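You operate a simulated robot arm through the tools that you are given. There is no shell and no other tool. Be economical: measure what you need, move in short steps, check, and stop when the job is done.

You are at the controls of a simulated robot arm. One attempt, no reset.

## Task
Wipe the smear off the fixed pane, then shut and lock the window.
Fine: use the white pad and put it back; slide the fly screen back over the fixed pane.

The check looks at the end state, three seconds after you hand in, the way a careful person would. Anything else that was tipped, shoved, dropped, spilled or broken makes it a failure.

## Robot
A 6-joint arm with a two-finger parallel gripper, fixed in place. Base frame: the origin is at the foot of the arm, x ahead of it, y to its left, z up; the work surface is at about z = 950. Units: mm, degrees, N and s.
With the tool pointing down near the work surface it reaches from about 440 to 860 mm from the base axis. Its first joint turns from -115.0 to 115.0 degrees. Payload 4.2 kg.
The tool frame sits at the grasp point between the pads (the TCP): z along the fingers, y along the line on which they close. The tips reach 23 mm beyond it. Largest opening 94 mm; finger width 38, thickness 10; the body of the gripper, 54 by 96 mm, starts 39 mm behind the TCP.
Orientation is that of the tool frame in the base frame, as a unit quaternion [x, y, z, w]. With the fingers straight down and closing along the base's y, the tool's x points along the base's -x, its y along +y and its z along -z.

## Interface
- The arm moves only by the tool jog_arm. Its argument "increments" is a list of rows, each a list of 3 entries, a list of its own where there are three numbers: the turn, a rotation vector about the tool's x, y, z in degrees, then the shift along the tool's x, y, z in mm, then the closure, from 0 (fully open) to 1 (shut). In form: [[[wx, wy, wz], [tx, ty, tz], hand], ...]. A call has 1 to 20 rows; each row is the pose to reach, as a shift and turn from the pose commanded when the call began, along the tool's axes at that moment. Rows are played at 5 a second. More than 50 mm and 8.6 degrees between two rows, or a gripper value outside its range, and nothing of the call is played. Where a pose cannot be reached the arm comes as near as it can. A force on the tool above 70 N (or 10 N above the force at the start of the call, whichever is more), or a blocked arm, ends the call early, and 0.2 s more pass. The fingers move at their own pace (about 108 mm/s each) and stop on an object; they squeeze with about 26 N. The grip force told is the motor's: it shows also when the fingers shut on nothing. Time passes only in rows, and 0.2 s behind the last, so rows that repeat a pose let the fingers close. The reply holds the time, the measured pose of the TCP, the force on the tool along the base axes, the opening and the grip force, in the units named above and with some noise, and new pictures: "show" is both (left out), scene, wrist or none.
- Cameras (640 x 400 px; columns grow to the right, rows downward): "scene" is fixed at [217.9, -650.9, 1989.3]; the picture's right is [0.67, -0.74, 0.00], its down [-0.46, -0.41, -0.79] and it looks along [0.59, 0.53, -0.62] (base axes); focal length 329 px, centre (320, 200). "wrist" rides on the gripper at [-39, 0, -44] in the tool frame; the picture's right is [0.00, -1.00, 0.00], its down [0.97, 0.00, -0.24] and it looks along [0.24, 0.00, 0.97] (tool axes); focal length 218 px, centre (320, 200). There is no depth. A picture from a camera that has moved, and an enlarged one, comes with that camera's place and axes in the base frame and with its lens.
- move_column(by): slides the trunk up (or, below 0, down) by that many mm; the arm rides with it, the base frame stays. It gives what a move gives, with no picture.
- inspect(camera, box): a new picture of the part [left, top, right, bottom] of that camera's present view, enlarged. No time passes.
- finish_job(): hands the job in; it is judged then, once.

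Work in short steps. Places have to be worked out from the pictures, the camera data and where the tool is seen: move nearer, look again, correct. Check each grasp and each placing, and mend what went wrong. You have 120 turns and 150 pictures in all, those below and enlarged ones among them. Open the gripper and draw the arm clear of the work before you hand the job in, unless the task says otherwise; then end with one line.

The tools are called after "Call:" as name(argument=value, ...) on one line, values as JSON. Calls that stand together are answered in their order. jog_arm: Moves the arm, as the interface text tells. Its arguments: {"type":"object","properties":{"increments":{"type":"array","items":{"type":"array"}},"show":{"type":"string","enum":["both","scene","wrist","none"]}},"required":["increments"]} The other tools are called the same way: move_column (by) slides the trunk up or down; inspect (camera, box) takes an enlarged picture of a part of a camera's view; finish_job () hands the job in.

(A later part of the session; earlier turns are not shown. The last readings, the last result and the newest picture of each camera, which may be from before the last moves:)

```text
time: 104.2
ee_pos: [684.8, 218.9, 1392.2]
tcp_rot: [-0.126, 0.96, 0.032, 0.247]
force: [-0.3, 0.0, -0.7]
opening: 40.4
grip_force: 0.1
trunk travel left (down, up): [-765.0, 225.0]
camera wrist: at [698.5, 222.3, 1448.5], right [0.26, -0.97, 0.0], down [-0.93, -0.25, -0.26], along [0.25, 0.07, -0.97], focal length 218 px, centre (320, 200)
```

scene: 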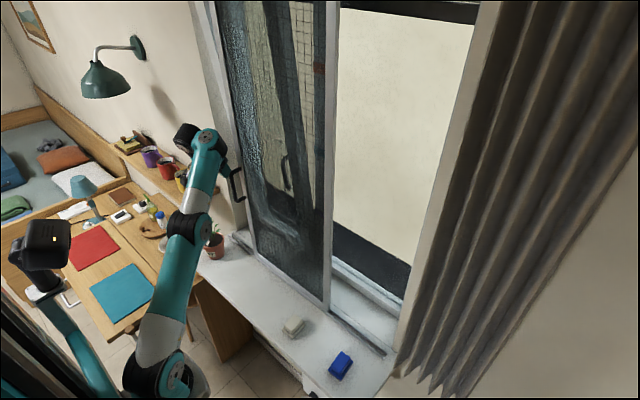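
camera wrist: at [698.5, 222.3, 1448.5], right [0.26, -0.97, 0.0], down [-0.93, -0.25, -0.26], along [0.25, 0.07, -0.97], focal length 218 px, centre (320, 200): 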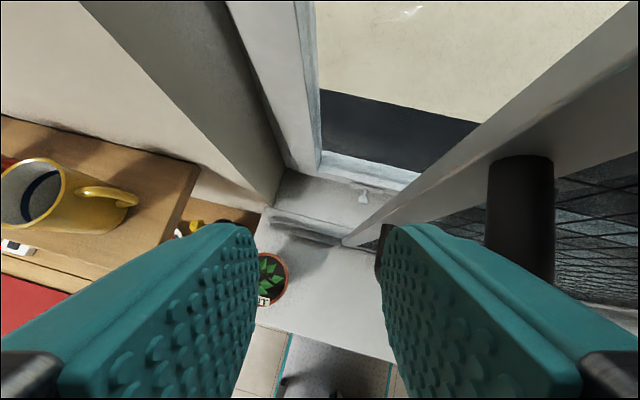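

Free again, above-left of the bar (bar now near y≈167). I lower the trunk 75 mm, then raise the TCP a bit, so the arm stays within its range while pushing.

Call:
move_column(by=-75)

Call:
jog_arm(increments=[[[0, 0, 0], [-9, 0, -18], 0.57], [[0, 0, 0], [-14, 2, -26], 0.57]])

```text
time: 105.4
ee_pos: [684.1, 218.9, 1316.3]
tcp_rot: [-0.124, 0.96, 0.032, 0.247]
force: [-0.4, 0.1, -0.3]
opening: 40.3
grip_force: 0.0
trunk travel left (down, up): [-690.0, 300.0]
```

```text
time: 106.0
ee_pos: [683.7, 220.7, 1345.5]
tcp_rot: [-0.125, 0.96, 0.032, 0.247]
force: [-0.2, -0.8, 0.0]
opening: 40.3
grip_force: 0.0
trunk travel left (down, up): [-690.0, 300.0]
camera wrist: at [697.8, 223.8, 1403.0], right [0.26, -0.97, 0.0], down [-0.93, -0.25, -0.26], along [0.25, 0.07, -0.97], focal length 218 px, centre (320, 200)
```

scene: 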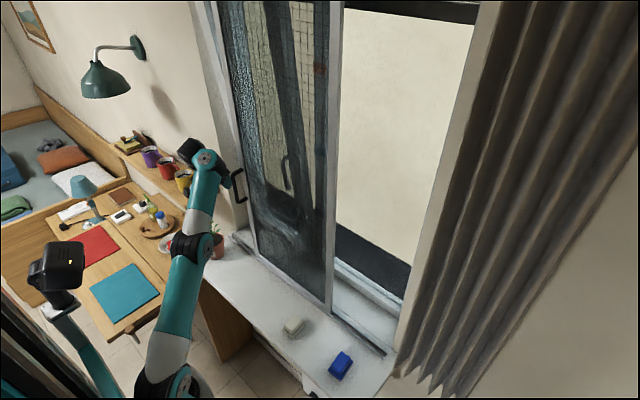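
wrist: 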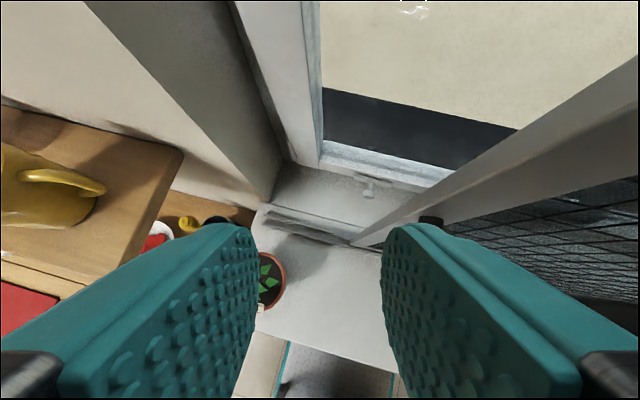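

I push towards -y by 100 mm at constant x.

Call:
jog_arm(increments=[[[0, 0, 0], [4, -19, -2], 0.57], [[0, 0, 0], [9, -39, -5], 0.57], [[0, 0, 0], [13, -58, -7], 0.57], [[0, 0, 0], [18, -77, -10], 0.57], [[0, 0, 0], [22, -97, -12], 0.57]])

```text
time: 107.2
ee_pos: [692.3, 123.0, 1357.2]
tcp_rot: [-0.123, 0.961, 0.032, 0.247]
force: [0.1, -0.9, 0.2]
opening: 40.3
grip_force: 0.0
out of reach, approached as far as the arm can: row 4, 5
trunk travel left (down, up): [-690.0, 300.0]
camera wrist: at [704.9, 126.6, 1413.8], right [0.25, -0.97, 0.0], down [-0.93, -0.25, -0.26], along [0.25, 0.07, -0.97], focal length 218 px, centre (320, 200)
```

scene: 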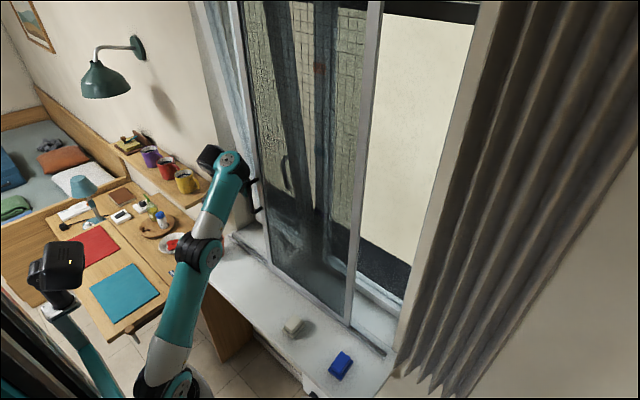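
wrist: 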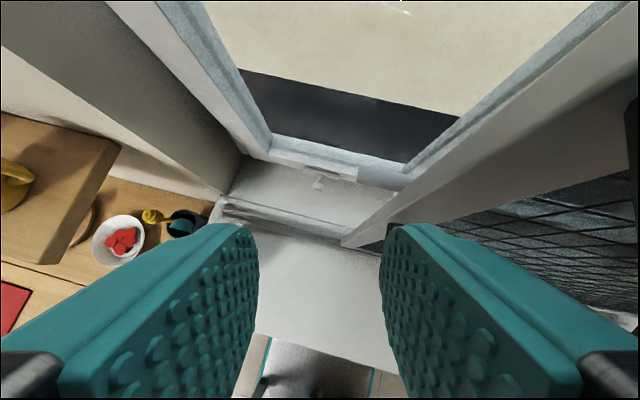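

Works well; the right edge is now near y≈-308, about 152 mm to go. I lower the trunk 30 mm and push on by 100 mm.

Call:
move_column(by=-30)

Call:
jog_arm(increments=[[[0, 0, 0], [5, -15, -12], 0.57], [[0, 0, 0], [9, -34, -18], 0.57], [[0, 0, 0], [12, -54, -22], 0.57], [[0, 0, 0], [16, -74, -25], 0.57], [[0, 0, 0], [20, -94, -28], 0.57]])

```text
time: 107.8
ee_pos: [684.2, 121.7, 1345.5]
tcp_rot: [-0.125, 0.956, 0.034, 0.262]
force: [-14.2, 0.9, 16.3]
opening: 40.6
grip_force: 0.0
trunk travel left (down, up): [-666.0, 324.0]
stopped: the force on the tool passed its limit (the readings are from after the stop); the commanded pose is now the measured one
```

```text
time: 109.0
ee_pos: [688.6, 24.9, 1366.1]
tcp_rot: [-0.123, 0.958, 0.032, 0.256]
force: [0.5, 0.3, -0.1]
opening: 40.5
grip_force: 0.1
out of reach, approached as far as the arm can: row 2, 3, 4, 5
trunk travel left (down, up): [-666.0, 324.0]
camera wrist: at [700.4, 27.6, 1423.6], right [0.26, -0.97, 0.0], down [-0.93, -0.25, -0.28], along [0.27, 0.07, -0.96], focal length 218 px, centre (320, 200)
```

scene: 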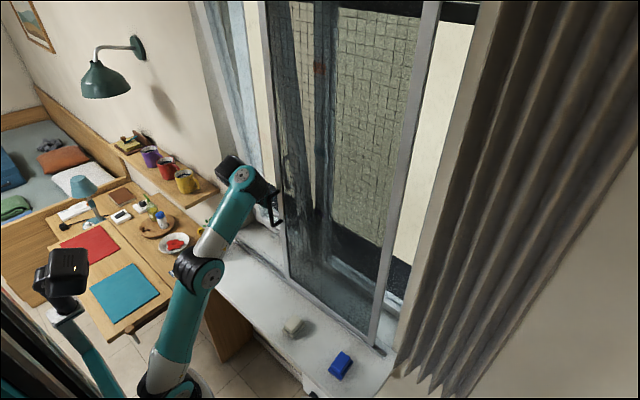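
wrist: 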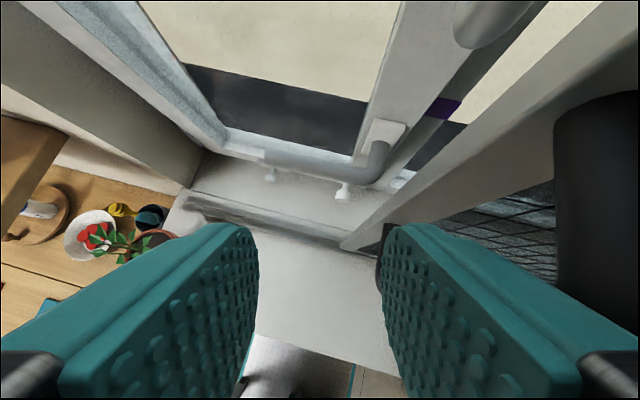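

About 55-60 mm left. I push on gently until the screen reaches its stop.

Call:
jog_arm(increments=[[[0, 0, 0], [4, -15, -6], 0.57], [[0, 0, 0], [7, -30, -9], 0.57], [[0, 0, 0], [9, -42, -11], 0.57], [[0, 0, 0], [12, -52, -13], 0.57], [[0, 0, 0], [14, -60, -14], 0.57]])

```text
time: 110.2
ee_pos: [684.8, -31.4, 1371.3]
tcp_rot: [-0.129, 0.957, 0.036, 0.256]
force: [13.3, 48.0, 0.2]
opening: 21.8
grip_force: 0.0
trunk travel left (down, up): [-666.0, 324.0]
camera wrist: at [697.7, -28.3, 1429.3], right [0.27, -0.96, 0.0], down [-0.93, -0.25, -0.28], along [0.27, 0.08, -0.96], focal length 218 px, centre (320, 200)
```

scene: 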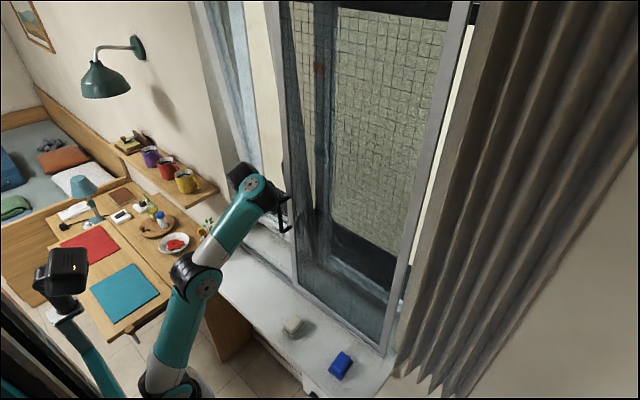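
wrist: 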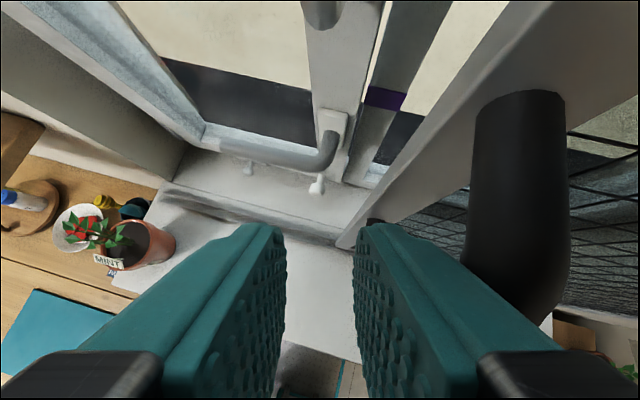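

The screen hit its stop (48 N), right edge near y≈-455. I back away and look at the sash.

Call:
jog_arm(increments=[[[0, 0, 0], [-3, 15, 2], 0.57], [[0, 0, 0], [20, 30, -15], 0.57], [[0, 0, 0], [50, 50, -40], 0.57], [[0, 0, 0], [70, 90, -60], 0.57]])

Call:
inspect(camera="scene", box=[190, 0, 400, 260])

```text
time: 111.2
ee_pos: [579.7, 25.0, 1409.7]
tcp_rot: [-0.124, 0.958, 0.032, 0.255]
force: [0.3, -0.6, 0.2]
opening: 40.5
grip_force: 0.1
out of reach, approached as far as the arm can: row 2, 3, 4
trunk travel left (down, up): [-666.0, 324.0]
camera wrist: at [591.8, 28.0, 1466.9], right [0.25, -0.97, 0.0], down [-0.93, -0.24, -0.27], along [0.27, 0.07, -0.96], focal length 218 px, centre (320, 200)
```

scene: 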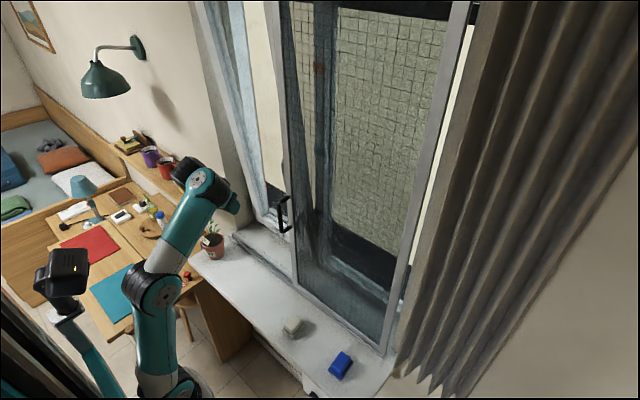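
wrist: 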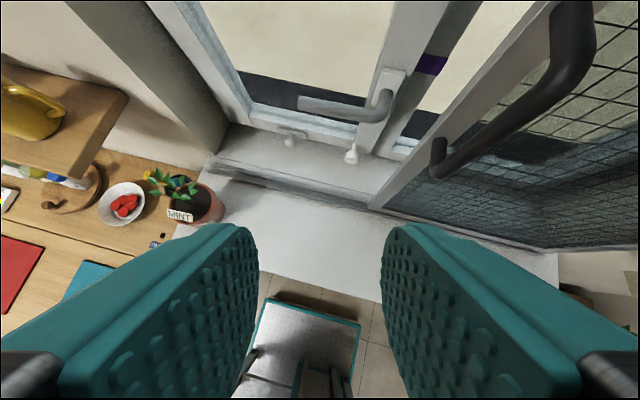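

```text
1.54 times, centred on (295, 130) of scene
camera zoom: at [217.9, -650.9, 1989.3], right [0.67, -0.74, 0.0], down [-0.46, -0.41, -0.79], along [0.59, 0.53, -0.62], focal length 506 px, centre (358, 308)
```

zoom: 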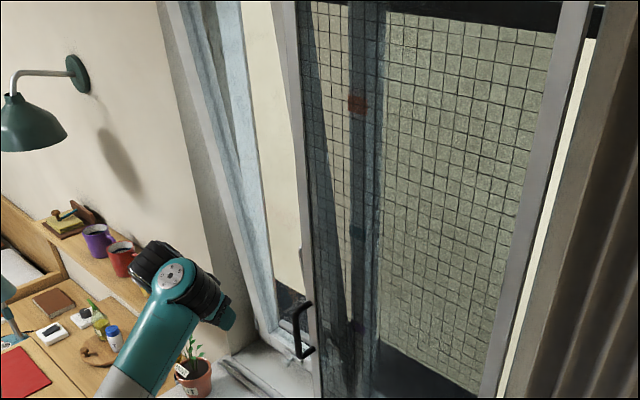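

Call:
inspect(camera="wrist", box=[200, 0, 480, 210])

Call:
inspect(camera="wrist", box=[260, 60, 440, 180])

```text
1.90 times, centred on (340, 105) of wrist
camera zoom: at [591.8, 28.0, 1466.9], right [0.25, -0.97, 0.0], down [-0.93, -0.24, -0.27], along [0.27, 0.07, -0.96], focal length 416 px, centre (282, 381)
```

zoom: 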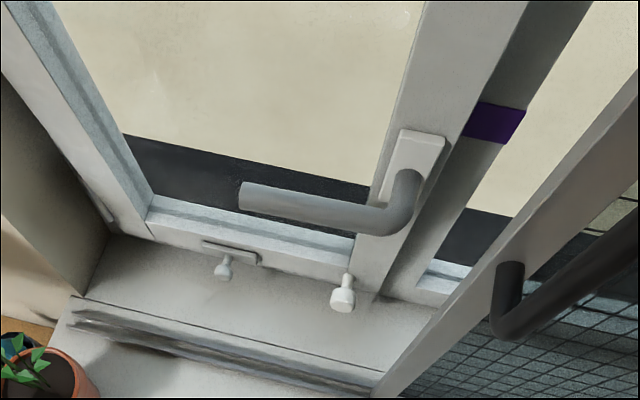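

```text
3.33 times, centred on (350, 120) of wrist
camera zoom: at [591.8, 28.0, 1466.9], right [0.25, -0.97, 0.0], down [-0.93, -0.24, -0.27], along [0.27, 0.07, -0.96], focal length 728 px, centre (220, 467)
```

zoom: 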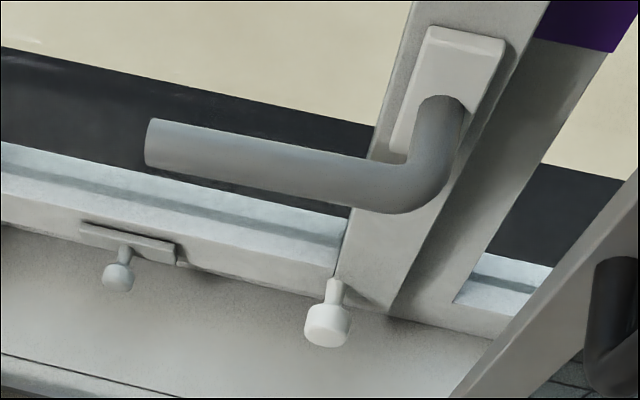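

Call:
inspect(camera="scene", box=[150, 230, 240, 300])

Call:
inspect(camera="wrist", box=[130, 180, 230, 260])

```text
5.71 times, centred on (195, 265) of scene
camera zoom: at [217.9, -650.9, 1989.3], right [0.67, -0.74, 0.0], down [-0.46, -0.41, -0.79], along [0.59, 0.53, -0.62], focal length 1881 px, centre (1034, -171)
```

zoom: 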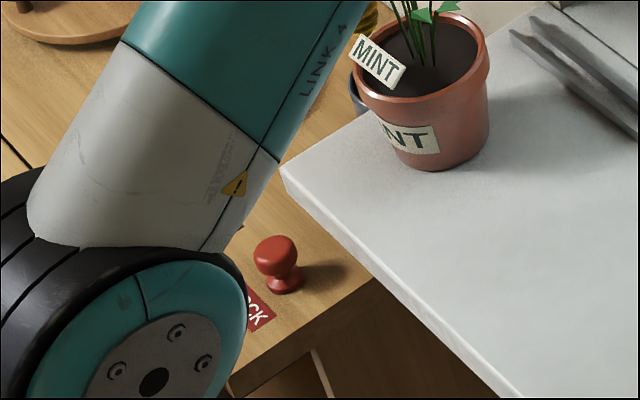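

```text
5.00 times, centred on (180, 220) of wrist
camera zoom: at [591.8, 28.0, 1466.9], right [0.25, -0.97, 0.0], down [-0.93, -0.24, -0.27], along [0.27, 0.07, -0.96], focal length 1091 px, centre (1020, 100)
```

zoom: 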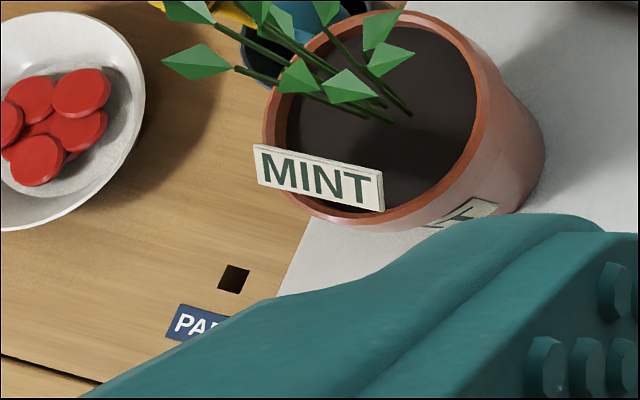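

I want a more frontal look at the sash hardware, so I tilt the tool further up from here.

Call:
jog_arm(increments=[[[0, -5, 0], [0, 0, 0], 0.57], [[0, -10, 0], [0, 0, 0], 0.57], [[0, -15, 0], [0, 0, 0], 0.57], [[0, -20, 3], [0, 0, 0], 0.57], [[0, -25, 7], [0, 0, 0], 0.57], [[0, -25, 15], [0, 0, 0], 0.57]])

```text
time: 112.5
ee_pos: [614.6, 42.8, 1508.1]
tcp_rot: [0.003, 0.887, 0.091, 0.453]
force: [-0.4, 0.1, -0.6]
opening: 40.4
grip_force: 0.1
out of reach, approached as far as the arm can: row 1, 2, 3, 4, 5, 6
trunk travel left (down, up): [-666.0, 324.0]
camera wrist: at [603.5, 32.7, 1563.8], right [0.07, -0.98, -0.16], down [-0.77, 0.05, -0.64], along [0.64, 0.17, -0.75], focal length 218 px, centre (320, 200)
```

scene: 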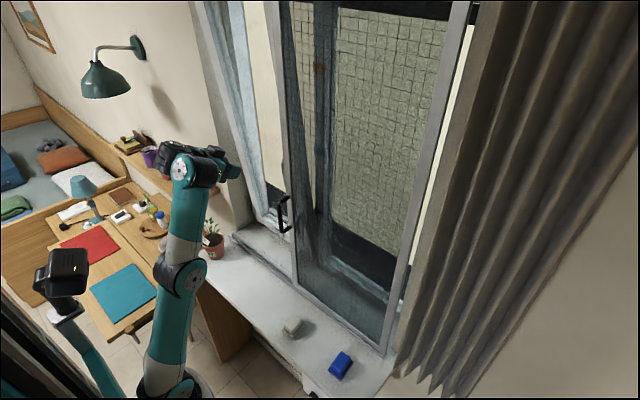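
wrist: 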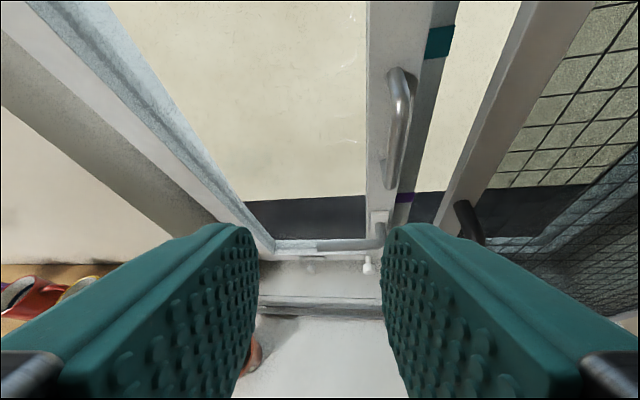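

The sash (bottom-hinged, top tilted inward) carries a pull handle (z≈1350-1485, y≈-5) and a lock lever (z≈1190, pointing left). To push it shut I need a horizontal tool on the left side, which I reach by the mirrored sideways swing. First, tool down at about (600, 80, 1250).

Call:
jog_arm(increments=[[[1.3, 6.7, 0], [27, -1, 18], 0.57], [[2.7, 13.5, 0], [55, -1, 36], 0.57], [[4, 20.2, 0], [82, -2, 53], 0.57], [[5.4, 27, 0], [110, -2, 71], 0.57], [[6.7, 33.7, 0], [137, -3, 89], 0.57], [[8.1, 40.4, 0], [164, -4, 107], 0.57], [[9.4, 47.2, 0], [192, -4, 124], 0.57], [[10.8, 53.9, -0.4], [219, -5, 142], 0.57], [[10.8, 53.9, -0.4], [219, -5, 142], 0.57]], show="scene")

```text
time: 114.5
ee_pos: [597.6, 78.8, 1248.4]
tcp_rot: [0.005, 1.0, 0.004, -0.002]
force: [-0.3, -0.1, 0.3]
opening: 40.3
grip_force: 0.1
out of reach, approached as far as the arm can: row 1, 2, 3, 4, 5
trunk travel left (down, up): [-666.0, 324.0]
```

scene: 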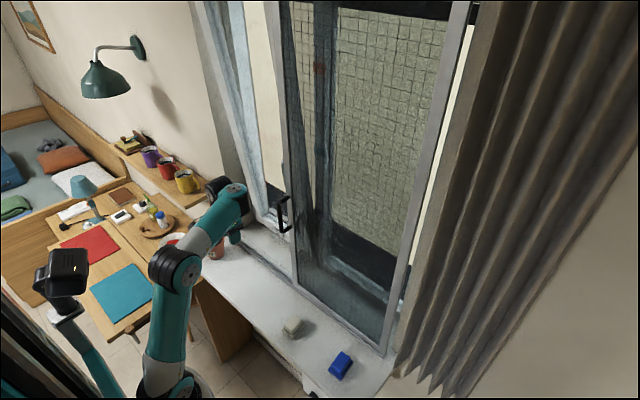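

Roll -92° about the tool axis for the mirrored swing.

Call:
jog_arm(increments=[[[0, 0, -8], [0, 0, 0], 0.57], [[0, 0, -16], [0, 0, 0], 0.57], [[0, 0, -24], [0, 0, 0], 0.57], [[0, 0, -32], [0, 0, 0], 0.57], [[0, 0, -40], [0, 0, 0], 0.57], [[0, 0, -48], [0, 0, 0], 0.57], [[0, 0, -56], [0, 0, 0], 0.57], [[0, 0, -64], [0, 0, 0], 0.57], [[0, 0, -72], [0, 0, 0], 0.57], [[0, 0, -80], [0, 0, 0], 0.57], [[0, 0, -88], [0, 0, 0], 0.57], [[0, 0, -90], [0, 0, 0], 0.57]], show="none")

Call:
jog_arm(increments=[[[0, -7.5, 0], [-14, 0, -1], 0.57], [[0, -15, 0], [-28, 0, -5], 0.57], [[0, -22.5, 0], [-42, 0, -11], 0.57], [[0, -30, 0], [-56, 0, -20], 0.57], [[0, -37.5, 0], [-70, 0, -31], 0.57], [[0, -45, 0], [-84, 0, -44], 0.57], [[0, -52.5, 0], [-98, 0, -59], 0.57], [[0, -60, 0], [-112, 0, -75], 0.57], [[0, -67.5, 0], [-124, 0, -90], 0.57], [[0, -75, 0], [-135, 0, -100], 0.57]], show="scene")

```text
time: 117.2
ee_pos: [597.3, 78.7, 1250.5]
tcp_rot: [-0.703, 0.711, 0.004, 0.003]
force: [0.4, -0.9, -0.2]
opening: 40.2
grip_force: 0.0
trunk travel left (down, up): [-666.0, 324.0]
```

```text
time: 119.3
ee_pos: [600.3, 213.8, 1350.0]
tcp_rot: [-0.554, 0.563, 0.431, 0.436]
force: [0.1, -0.1, 0.2]
opening: 40.5
grip_force: 0.0
trunk travel left (down, up): [-666.0, 324.0]
```

scene: 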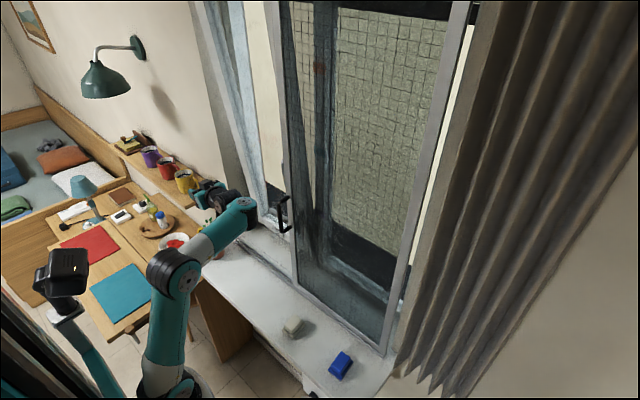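

No flags at all on this side. Now I swing from +y to +x, ending near (730, 110, 1400) with a level tool.

Call:
jog_arm(increments=[[[8.07, -1.05, 1.01], [-4, -18, -2], 0.57], [[16.1, -2.1, 2], [-8, -37, -6], 0.57], [[24.2, -3.1, 3], [-11, -54, -12], 0.57], [[32.3, -4.2, 4], [-13, -70, -20], 0.57], [[40.4, -5.2, 5], [-16, -85, -30], 0.57], [[48.4, -6.3, 6.1], [-18, -98, -41], 0.57], [[56.5, -7.3, 7.1], [-19, -109, -54], 0.57], [[64.6, -8.4, 8.1], [-20, -118, -68], 0.57], [[72.6, -9.4, 9.1], [-21, -125, -82], 0.57], [[80.7, -10.5, 10.1], [-22, -129, -98], 0.57], [[88.8, -11.5, 11.1], [-23, -130, -113], 0.57], [[88.8, -11.5, 11.1], [-23, -130, -113], 0.57]])

```text
time: 122.0
ee_pos: [729.9, 108.5, 1401.4]
tcp_rot: [0.0, 0.707, 0.0, 0.707]
force: [-0.4, 0.4, 0.5]
opening: 40.4
grip_force: 0.0
trunk travel left (down, up): [-666.0, 324.0]
camera wrist: at [686.3, 108.2, 1439.8], right [0.0, -1.0, 0.0], down [-0.24, 0.0, -0.97], along [0.97, 0.0, -0.24], focal length 218 px, centre (320, 200)
```

scene: 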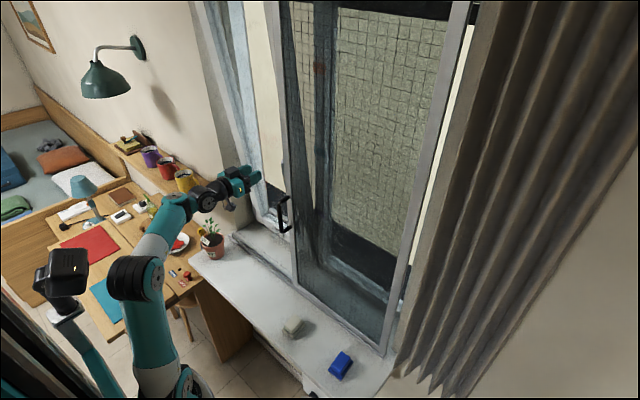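
wrist: 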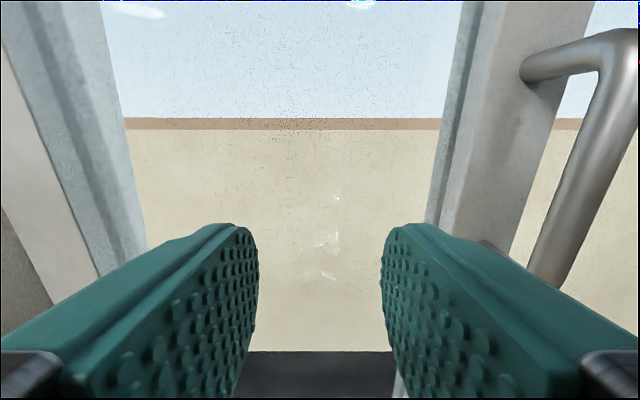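

The level tool in front of the tilted sash works nicely. I will push on the sash's right stile at about (y 15, z 1295), below the pull handle, with closed fingers yawed 15° to stay clear of the screen edge.

Call:
jog_arm(increments=[[[4, 0, 0], [30, -10, 0], 0.8], [[8, 0, 0], [60, -25, 5], 1], [[12, 0, 0], [90, -45, 15], 1], [[15, 0, 0], [106, -68, 30], 1], [[15, 0, 0], [106, -72, 40], 1]])

```text
time: 123.2
ee_pos: [768.2, 35.2, 1294.7]
tcp_rot: [0.092, 0.701, -0.093, 0.701]
force: [1.0, -0.3, -0.2]
opening: 0.0
grip_force: 25.7
trunk travel left (down, up): [-666.0, 324.0]
camera wrist: at [727.3, 45.9, 1333.1], right [-0.26, -0.97, 0.0], down [-0.23, 0.06, -0.97], along [0.94, -0.25, -0.24], focal length 218 px, centre (320, 200)
```

scene: 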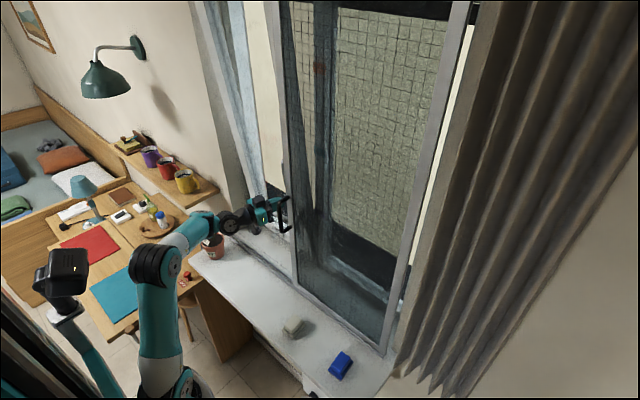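
wrist: 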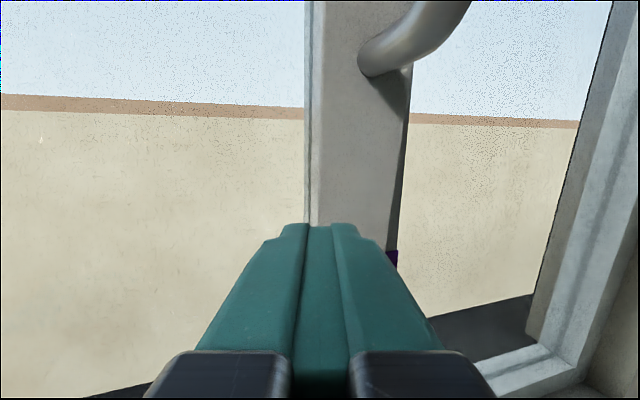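

The fingertips point at the stile centre. I advance towards it in small steps, watching for contact.

Call:
jog_arm(increments=[[[0, 0, 0], [0, -3, 20], 1], [[0, 0, 0], [0, -5, 40], 1], [[0, 0, 0], [0, -6, 50], 1], [[0, 0, 0], [0, -6, 58], 1]], show="wrist")

```text
time: 124.2
ee_pos: [824.0, 13.6, 1295.5]
tcp_rot: [0.092, 0.701, -0.092, 0.701]
force: [-3.3, 1.7, 0.0]
opening: 0.2
grip_force: 26.2
trunk travel left (down, up): [-666.0, 324.0]
camera wrist: at [782.9, 24.4, 1333.4], right [-0.26, -0.97, 0.0], down [-0.23, 0.06, -0.97], along [0.94, -0.25, -0.24], focal length 218 px, centre (320, 200)
```

wrist: 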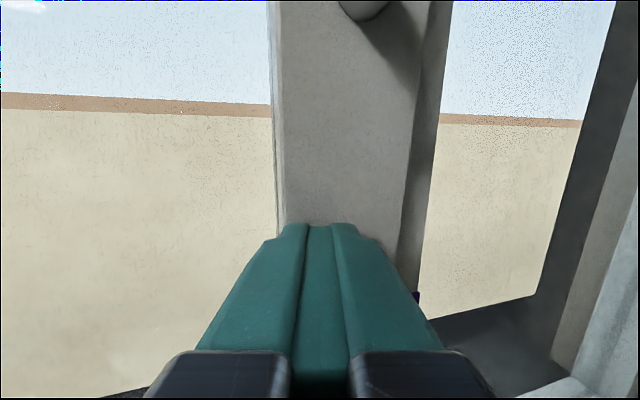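

Contact begins (3 N), and I continue pushing along +x.

Call:
jog_arm(increments=[[[0, 0, 0], [0, 2, 8], 1], [[0, 0, 0], [0, 4, 16], 1], [[0, 0, 0], [0, 6, 24], 1]])

```text
time: 125.0
ee_pos: [840.7, 13.9, 1296.9]
tcp_rot: [0.093, 0.702, -0.096, 0.699]
force: [-56.3, -2.5, -3.6]
opening: 0.0
grip_force: 26.0
trunk travel left (down, up): [-666.0, 324.0]
stopped in row 3: the force on the tool passed its limit (the readings are from after the stop); the commanded pose is now the measured one
camera wrist: at [799.7, 24.8, 1335.1], right [-0.26, -0.96, 0.01], down [-0.24, 0.06, -0.97], along [0.93, -0.26, -0.24], focal length 218 px, centre (320, 200)
```

scene: 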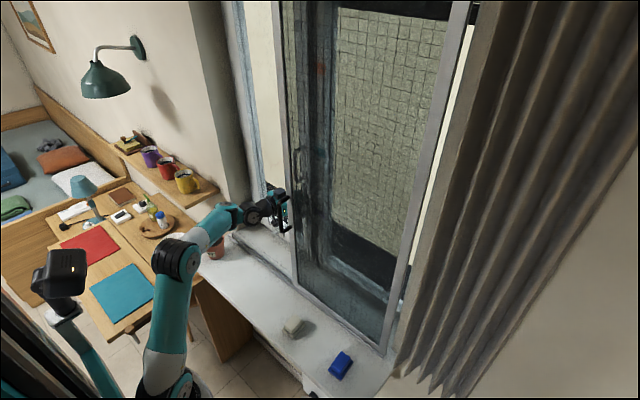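
wrist: 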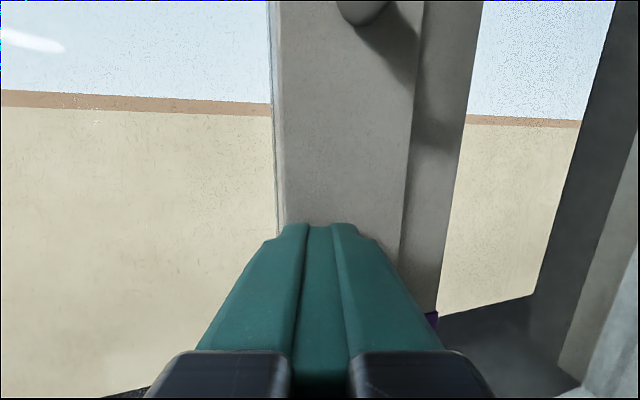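

The sash moved and then stopped firmly (over 56 N). I check whether it is fully shut.

Call:
inspect(camera="scene", box=[200, 0, 380, 240])

Call:
jog_arm(increments=[[[0, 0, 0], [0, 0, -8], 1], [[0, 0, 0], [0, 0, -30], 1], [[0, 0, 0], [-20, 20, -60], 1]])

```text
1.67 times, centred on (290, 120) of scene
camera zoom: at [217.9, -650.9, 1989.3], right [0.67, -0.74, 0.0], down [-0.46, -0.41, -0.79], along [0.59, 0.53, -0.62], focal length 549 px, centre (370, 333)
```

zoom: 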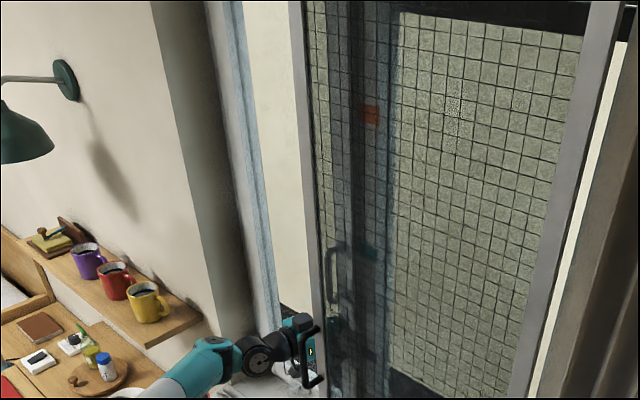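

```text
time: 125.8
ee_pos: [793.3, 48.8, 1312.7]
tcp_rot: [0.092, 0.704, -0.096, 0.698]
force: [0.4, -0.8, 0.5]
opening: 0.1
grip_force: 25.7
trunk travel left (down, up): [-666.0, 324.0]
camera wrist: at [751.9, 59.9, 1352.9], right [-0.26, -0.96, 0.01], down [-0.24, 0.06, -0.97], along [0.93, -0.26, -0.25], focal length 218 px, centre (320, 200)
```

scene: 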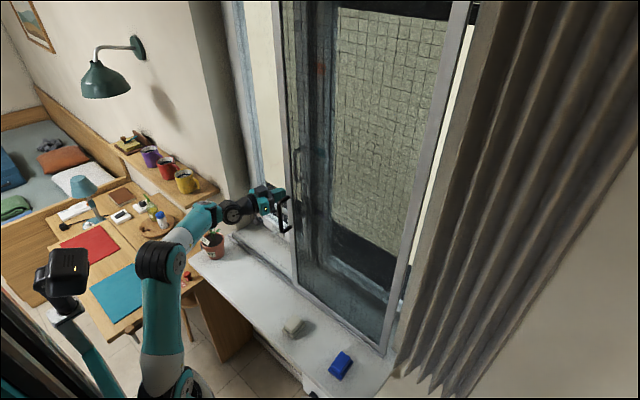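
wrist: 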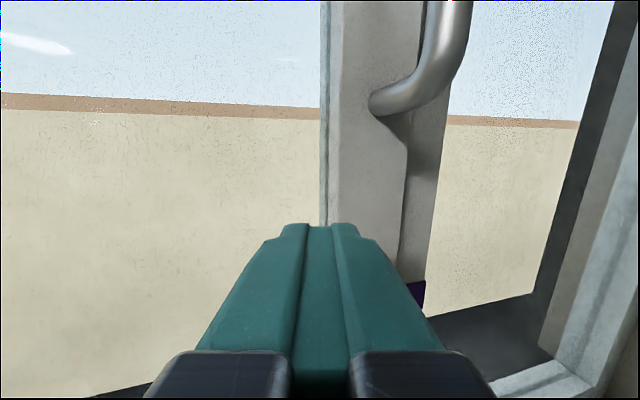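

The sash stays shut. Now I look at the lock lever: move back a little and down, straighten the yaw.

Call:
jog_arm(increments=[[[-5, 0, 0], [10, 5, -20], 1], [[-10, 0, 0], [30, 10, -45], 1], [[-15, 0, 0], [45, 16, -65], 0.57], [[-15, 0, 0], [60, 16, -85], 0.3]], show="wrist")

```text
time: 126.8
ee_pos: [713.6, 87.0, 1254.4]
tcp_rot: [0.001, 0.709, -0.003, 0.705]
force: [0.0, 0.3, 0.3]
opening: 66.1
grip_force: 0.1
trunk travel left (down, up): [-666.0, 324.0]
camera wrist: at [671.0, 87.3, 1293.6], right [0.0, -1.0, 0.0], down [-0.25, 0.0, -0.97], along [0.97, 0.0, -0.25], focal length 218 px, centre (320, 200)
```

wrist: 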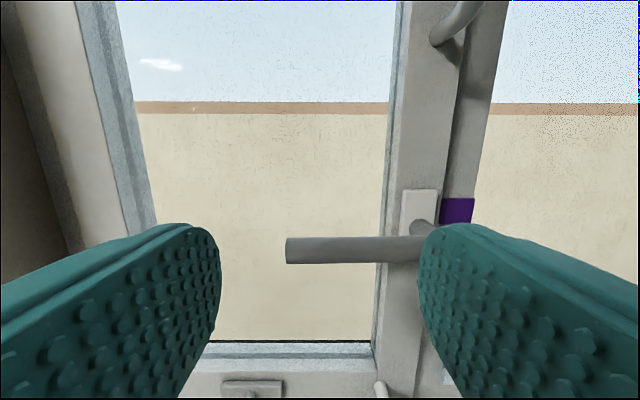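

Call:
inspect(camera="wrist", box=[220, 170, 480, 400])

Call:
jog_arm(increments=[[[0, 0, 0], [40, 0, 0], 0.3], [[0, 5, 0], [80, 0, 0], 0.3], [[0, 10, 0], [110, 0, 0], 0.3]], show="wrist")

```text
1.74 times, centred on (350, 285) of wrist
camera zoom: at [671.0, 87.3, 1293.6], right [0.0, -1.0, 0.0], down [-0.25, 0.0, -0.97], along [0.97, 0.0, -0.25], focal length 380 px, centre (268, 52)
```

zoom: 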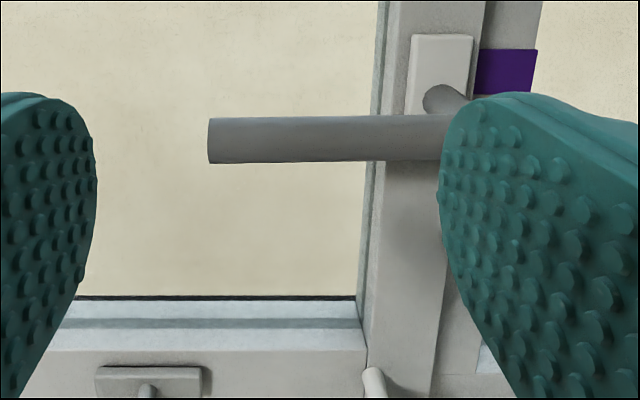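

```text
time: 127.6
ee_pos: [713.1, 84.6, 1142.6]
tcp_rot: [0.0, 0.768, -0.002, 0.641]
force: [-1.1, -0.9, 0.2]
opening: 66.0
grip_force: 0.1
trunk travel left (down, up): [-666.0, 324.0]
camera wrist: at [679.1, 85.2, 1188.7], right [0.0, -1.0, 0.0], down [-0.41, 0.0, -0.91], along [0.91, 0.0, -0.41], focal length 218 px, centre (320, 200)
```

wrist: 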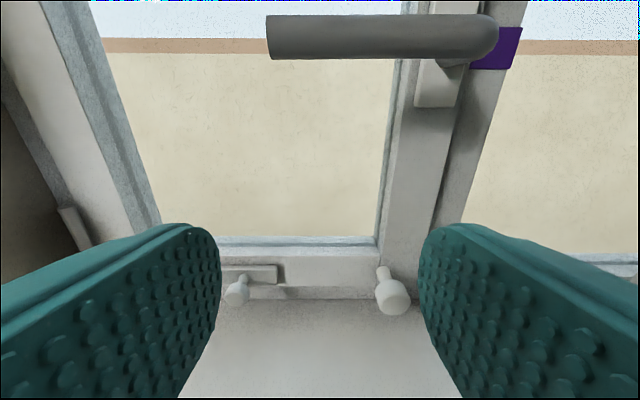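

Call:
inspect(camera="wrist", box=[200, 220, 430, 340])

Call:
inspect(camera="wrist", box=[30, 180, 190, 290])

```text
2.78 times, centred on (315, 280) of wrist
camera zoom: at [679.1, 85.2, 1188.7], right [0.0, -1.0, 0.0], down [-0.41, 0.0, -0.91], along [0.91, 0.0, -0.41], focal length 607 px, centre (334, -23)
```

zoom: 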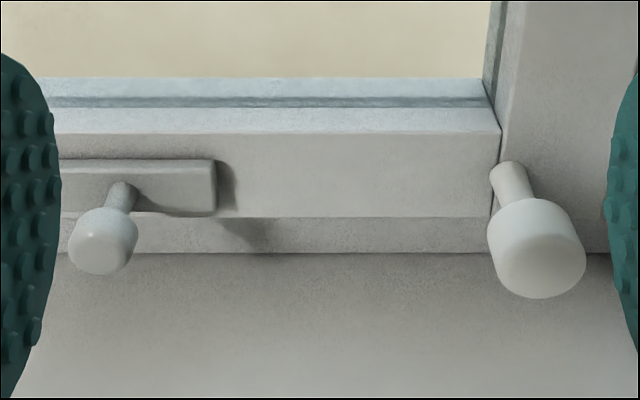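

```text
3.64 times, centred on (110, 235) of wrist
camera zoom: at [679.1, 85.2, 1188.7], right [0.0, -1.0, 0.0], down [-0.41, 0.0, -0.91], along [0.91, 0.0, -0.41], focal length 794 px, centre (1084, 73)
```

zoom: 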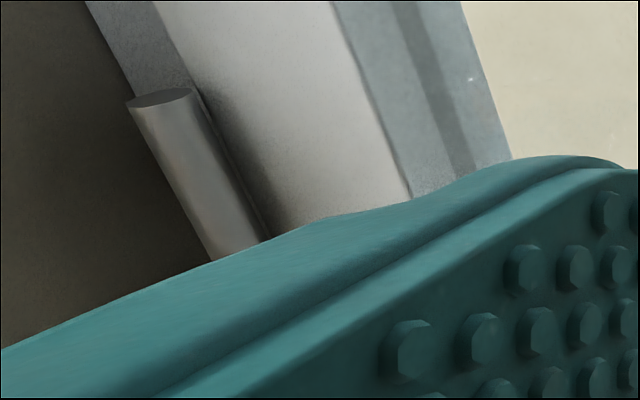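

The sash has a hinge barrel at the left and a lever at about x 815, z 1219, from the pivot y≈5 to its tip y≈112. Locking should mean turning the lever down. I position closed fingers above the lever near its tip.

Call:
jog_arm(increments=[[[0, -3, 0], [-40, 2, 0], 0.7], [[0, -6, 0], [-80, 4, 0], 1], [[0, -10, 0], [-123, 7, 6], 1], [[0, -10, 0], [-123, 7, 6], 1]], show="none")

Call:
jog_arm(increments=[[[0, 0, 0], [0, 0, 30], 1], [[0, 0, 0], [0, 0, 55], 1], [[0, 0, 0], [0, 0, 72], 1]])

```text
time: 128.6
ee_pos: [741.0, 96.3, 1262.7]
tcp_rot: [0.0, 0.709, -0.003, 0.705]
force: [0.3, 0.7, 0.7]
opening: 0.2
grip_force: 26.2
trunk travel left (down, up): [-666.0, 324.0]
```

```text
time: 129.4
ee_pos: [814.0, 93.3, 1263.7]
tcp_rot: [0.0, 0.71, -0.003, 0.704]
force: [-1.0, 0.3, -0.1]
opening: 0.0
grip_force: 26.0
trunk travel left (down, up): [-666.0, 324.0]
camera wrist: at [771.1, 93.6, 1302.0], right [0.0, -1.0, 0.0], down [-0.25, 0.0, -0.97], along [0.97, 0.0, -0.25], focal length 218 px, centre (320, 200)
```

scene: 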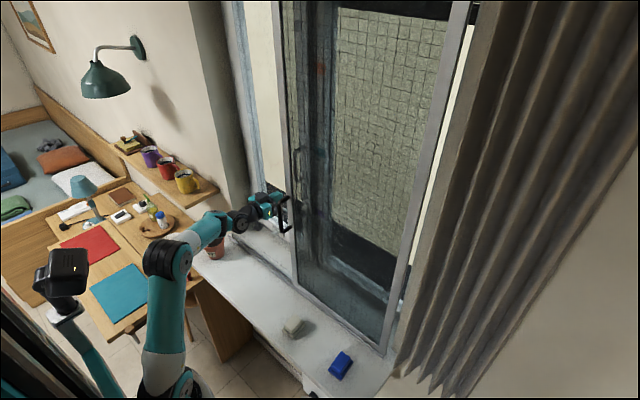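
wrist: 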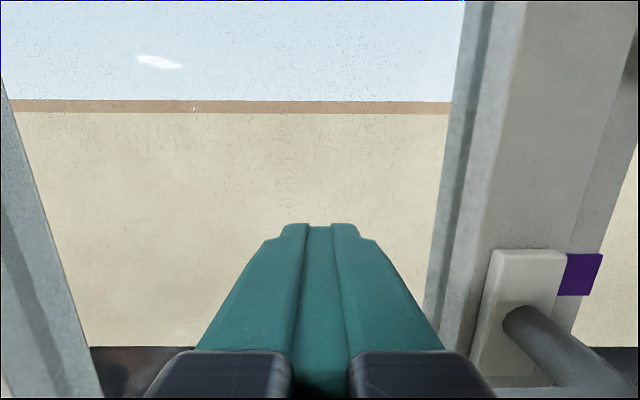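

The lever's pivot stem is at about (y -2, z 1218), and the fingers are over the lever. I press down for the first 30°.

Call:
jog_arm(increments=[[[0, 0, 0], [8, -3, 0], 1], [[0, 0, 0], [15, -5, 0], 1], [[0, 0, 0], [26, -5, 0], 1], [[0, 0, 0], [37, -5, 0], 1], [[0, 0, 0], [48, -5, 0], 1], [[0, 0, 0], [60, -6, 0], 1]])

```text
time: 130.8
ee_pos: [814.4, 87.5, 1204.5]
tcp_rot: [0.0, 0.709, -0.002, 0.705]
force: [0.6, -0.3, -0.4]
opening: 0.0
grip_force: 25.8
trunk travel left (down, up): [-666.0, 324.0]
camera wrist: at [771.0, 87.3, 1243.7], right [0.0, -1.0, 0.0], down [-0.25, 0.0, -0.97], along [0.97, 0.0, -0.25], focal length 218 px, centre (320, 200)
```

scene: 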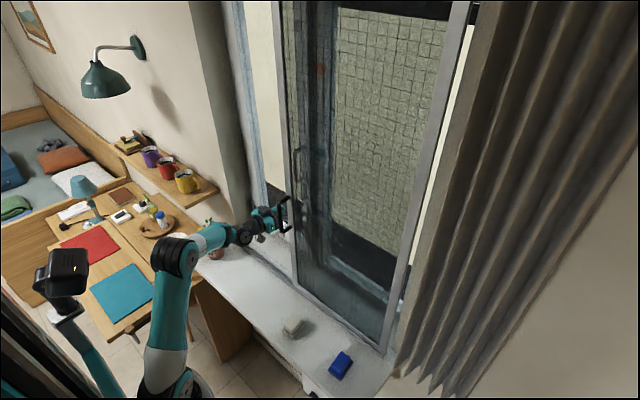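
wrist: 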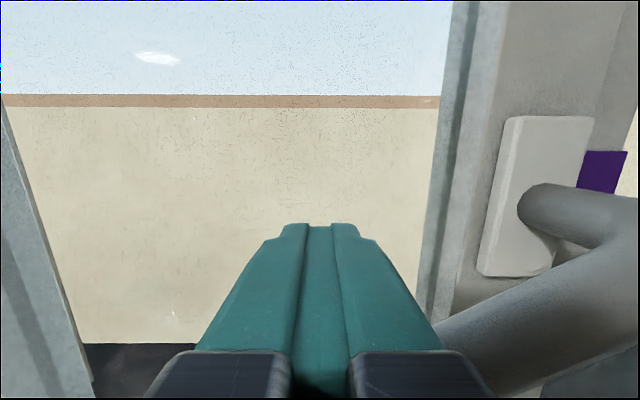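

The lever turns down easily. I continue along the arc to vertical.

Call:
jog_arm(increments=[[[0, 0, 0], [12, -3, 0], 1], [[0, 0, 0], [24, -8, 0], 1], [[0, 0, 0], [35, -15, 0], 1], [[0, 0, 0], [45, -23, 0], 1], [[0, 0, 0], [54, -34, 0], 1], [[0, 0, 0], [61, -44, 0], 1], [[0, 0, 0], [67, -57, 0], 1], [[0, 0, 0], [70, -68, 0], 1]])

```text
time: 132.6
ee_pos: [813.7, 19.3, 1133.6]
tcp_rot: [0.001, 0.709, -0.003, 0.705]
force: [-0.1, -0.1, -0.4]
opening: 0.1
grip_force: 26.0
trunk travel left (down, up): [-666.0, 324.0]
camera wrist: at [770.8, 19.0, 1172.8], right [0.0, -1.0, 0.0], down [-0.25, 0.0, -0.97], along [0.97, 0.0, -0.25], focal length 218 px, centre (320, 200)
```

scene: 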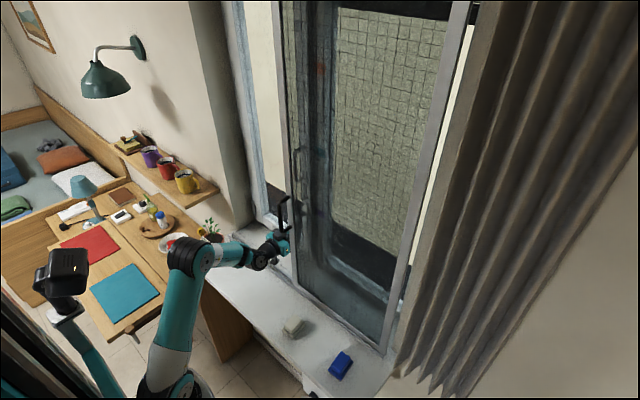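
wrist: 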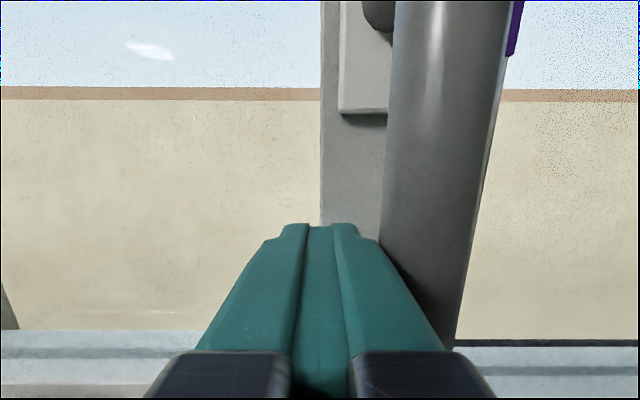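

The lever is nearly vertical. I push a few mm more towards its end stop and watch the force.

Call:
jog_arm(increments=[[[0, 0, 0], [0, -3, 0], 1], [[0, 0, 0], [0, -6, 0], 1]], show="none")

Call:
jog_arm(increments=[[[0, 0, 0], [0, -3, 0], 1], [[0, 0, 0], [0, -4, 0], 1]], show="wrist")

```text
time: 133.2
ee_pos: [812.4, 17.1, 1133.8]
tcp_rot: [-0.002, 0.71, 0.0, 0.704]
force: [2.0, 25.4, -1.2]
opening: 0.2
grip_force: 25.6
trunk travel left (down, up): [-666.0, 324.0]
```

```text
time: 133.8
ee_pos: [812.0, 17.5, 1134.0]
tcp_rot: [-0.003, 0.71, 0.002, 0.705]
force: [7.3, 51.9, 1.9]
opening: 0.2
grip_force: 26.3
trunk travel left (down, up): [-666.0, 324.0]
camera wrist: at [770.1, 16.0, 1172.5], right [0.01, -1.0, 0.0], down [-0.25, 0.0, -0.97], along [0.97, 0.01, -0.25], focal length 218 px, centre (320, 200)
```

wrist: 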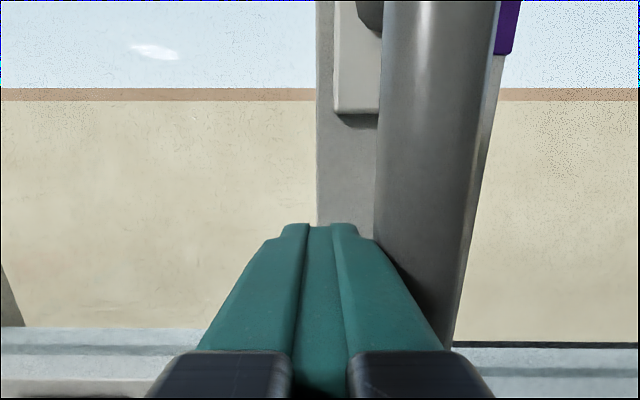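

Hard stop reached (52 N), so the lever is fully down. I retreat and look at the whole lower sash.

Call:
jog_arm(increments=[[[0, 0, 0], [0, 12, 0], 1], [[0, 0, 0], [0, 25, -25], 1], [[0, 0, 0], [0, 45, -65], 1], [[0, 0, 0], [0, 70, -105], 0.8], [[0, 10, 0], [0, 80, -115], 0.2]], show="wrist")

Call:
inspect(camera="wrist", box=[180, 180, 460, 360])

```text
refused: row 5 steps farther than a row can; nothing moved
```

```text
2.22 times, centred on (320, 270) of wrist
camera zoom: at [770.1, 16.0, 1172.5], right [0.01, -1.0, 0.0], down [-0.25, 0.0, -0.97], along [0.97, 0.01, -0.25], focal length 485 px, centre (320, 44)
```

zoom: 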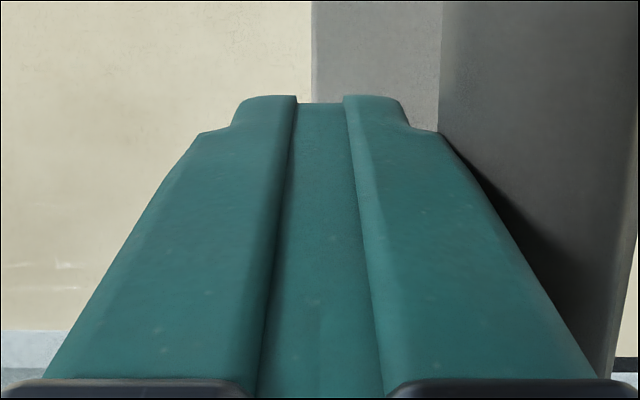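

The last row was too large a turn; I repeat with smaller turns.

Call:
jog_arm(increments=[[[0, 0, 0], [0, 12, 0], 1], [[0, 0, 0], [0, 25, -25], 1], [[0, 0, 0], [0, 45, -65], 1], [[0, 5, 0], [0, 70, -100], 0.8], [[0, 10, 0], [0, 80, -115], 0.2]])

Call:
inspect(camera="wrist", box=[180, 180, 460, 360])

```text
time: 135.0
ee_pos: [699.1, 88.6, 1131.6]
tcp_rot: [0.0, 0.768, -0.003, 0.64]
force: [0.1, 0.5, 0.0]
opening: 75.2
grip_force: 0.1
trunk travel left (down, up): [-666.0, 324.0]
camera wrist: at [664.9, 88.3, 1178.7], right [0.0, -1.0, 0.0], down [-0.41, 0.0, -0.91], along [0.91, -0.01, -0.41], focal length 218 px, centre (320, 200)
```

scene: 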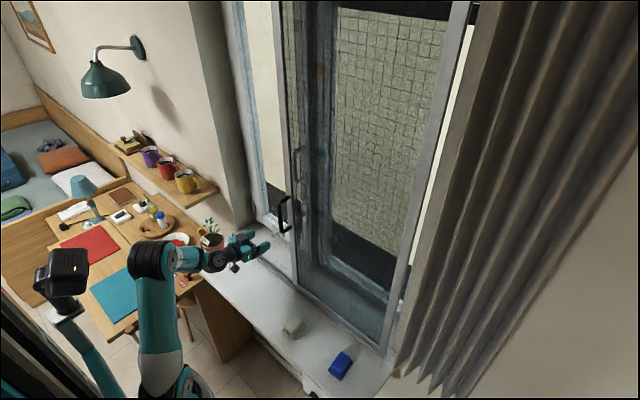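
wrist: 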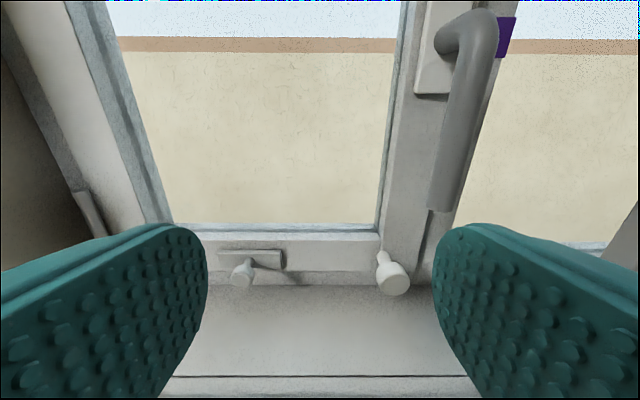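

```text
2.22 times, centred on (320, 270) of wrist
camera zoom: at [664.9, 88.3, 1178.7], right [0.0, -1.0, 0.0], down [-0.41, 0.0, -0.91], along [0.91, -0.01, -0.41], focal length 485 px, centre (320, 44)
```

zoom: 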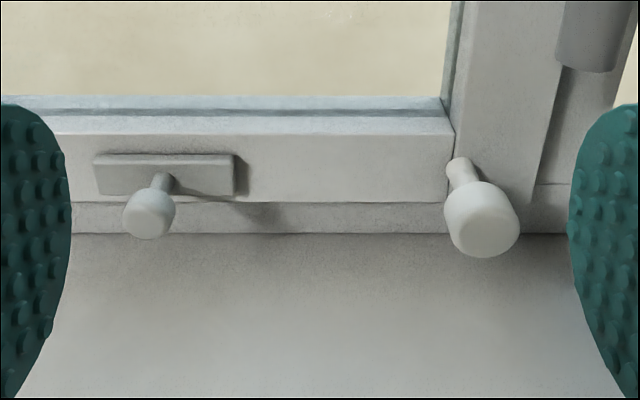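

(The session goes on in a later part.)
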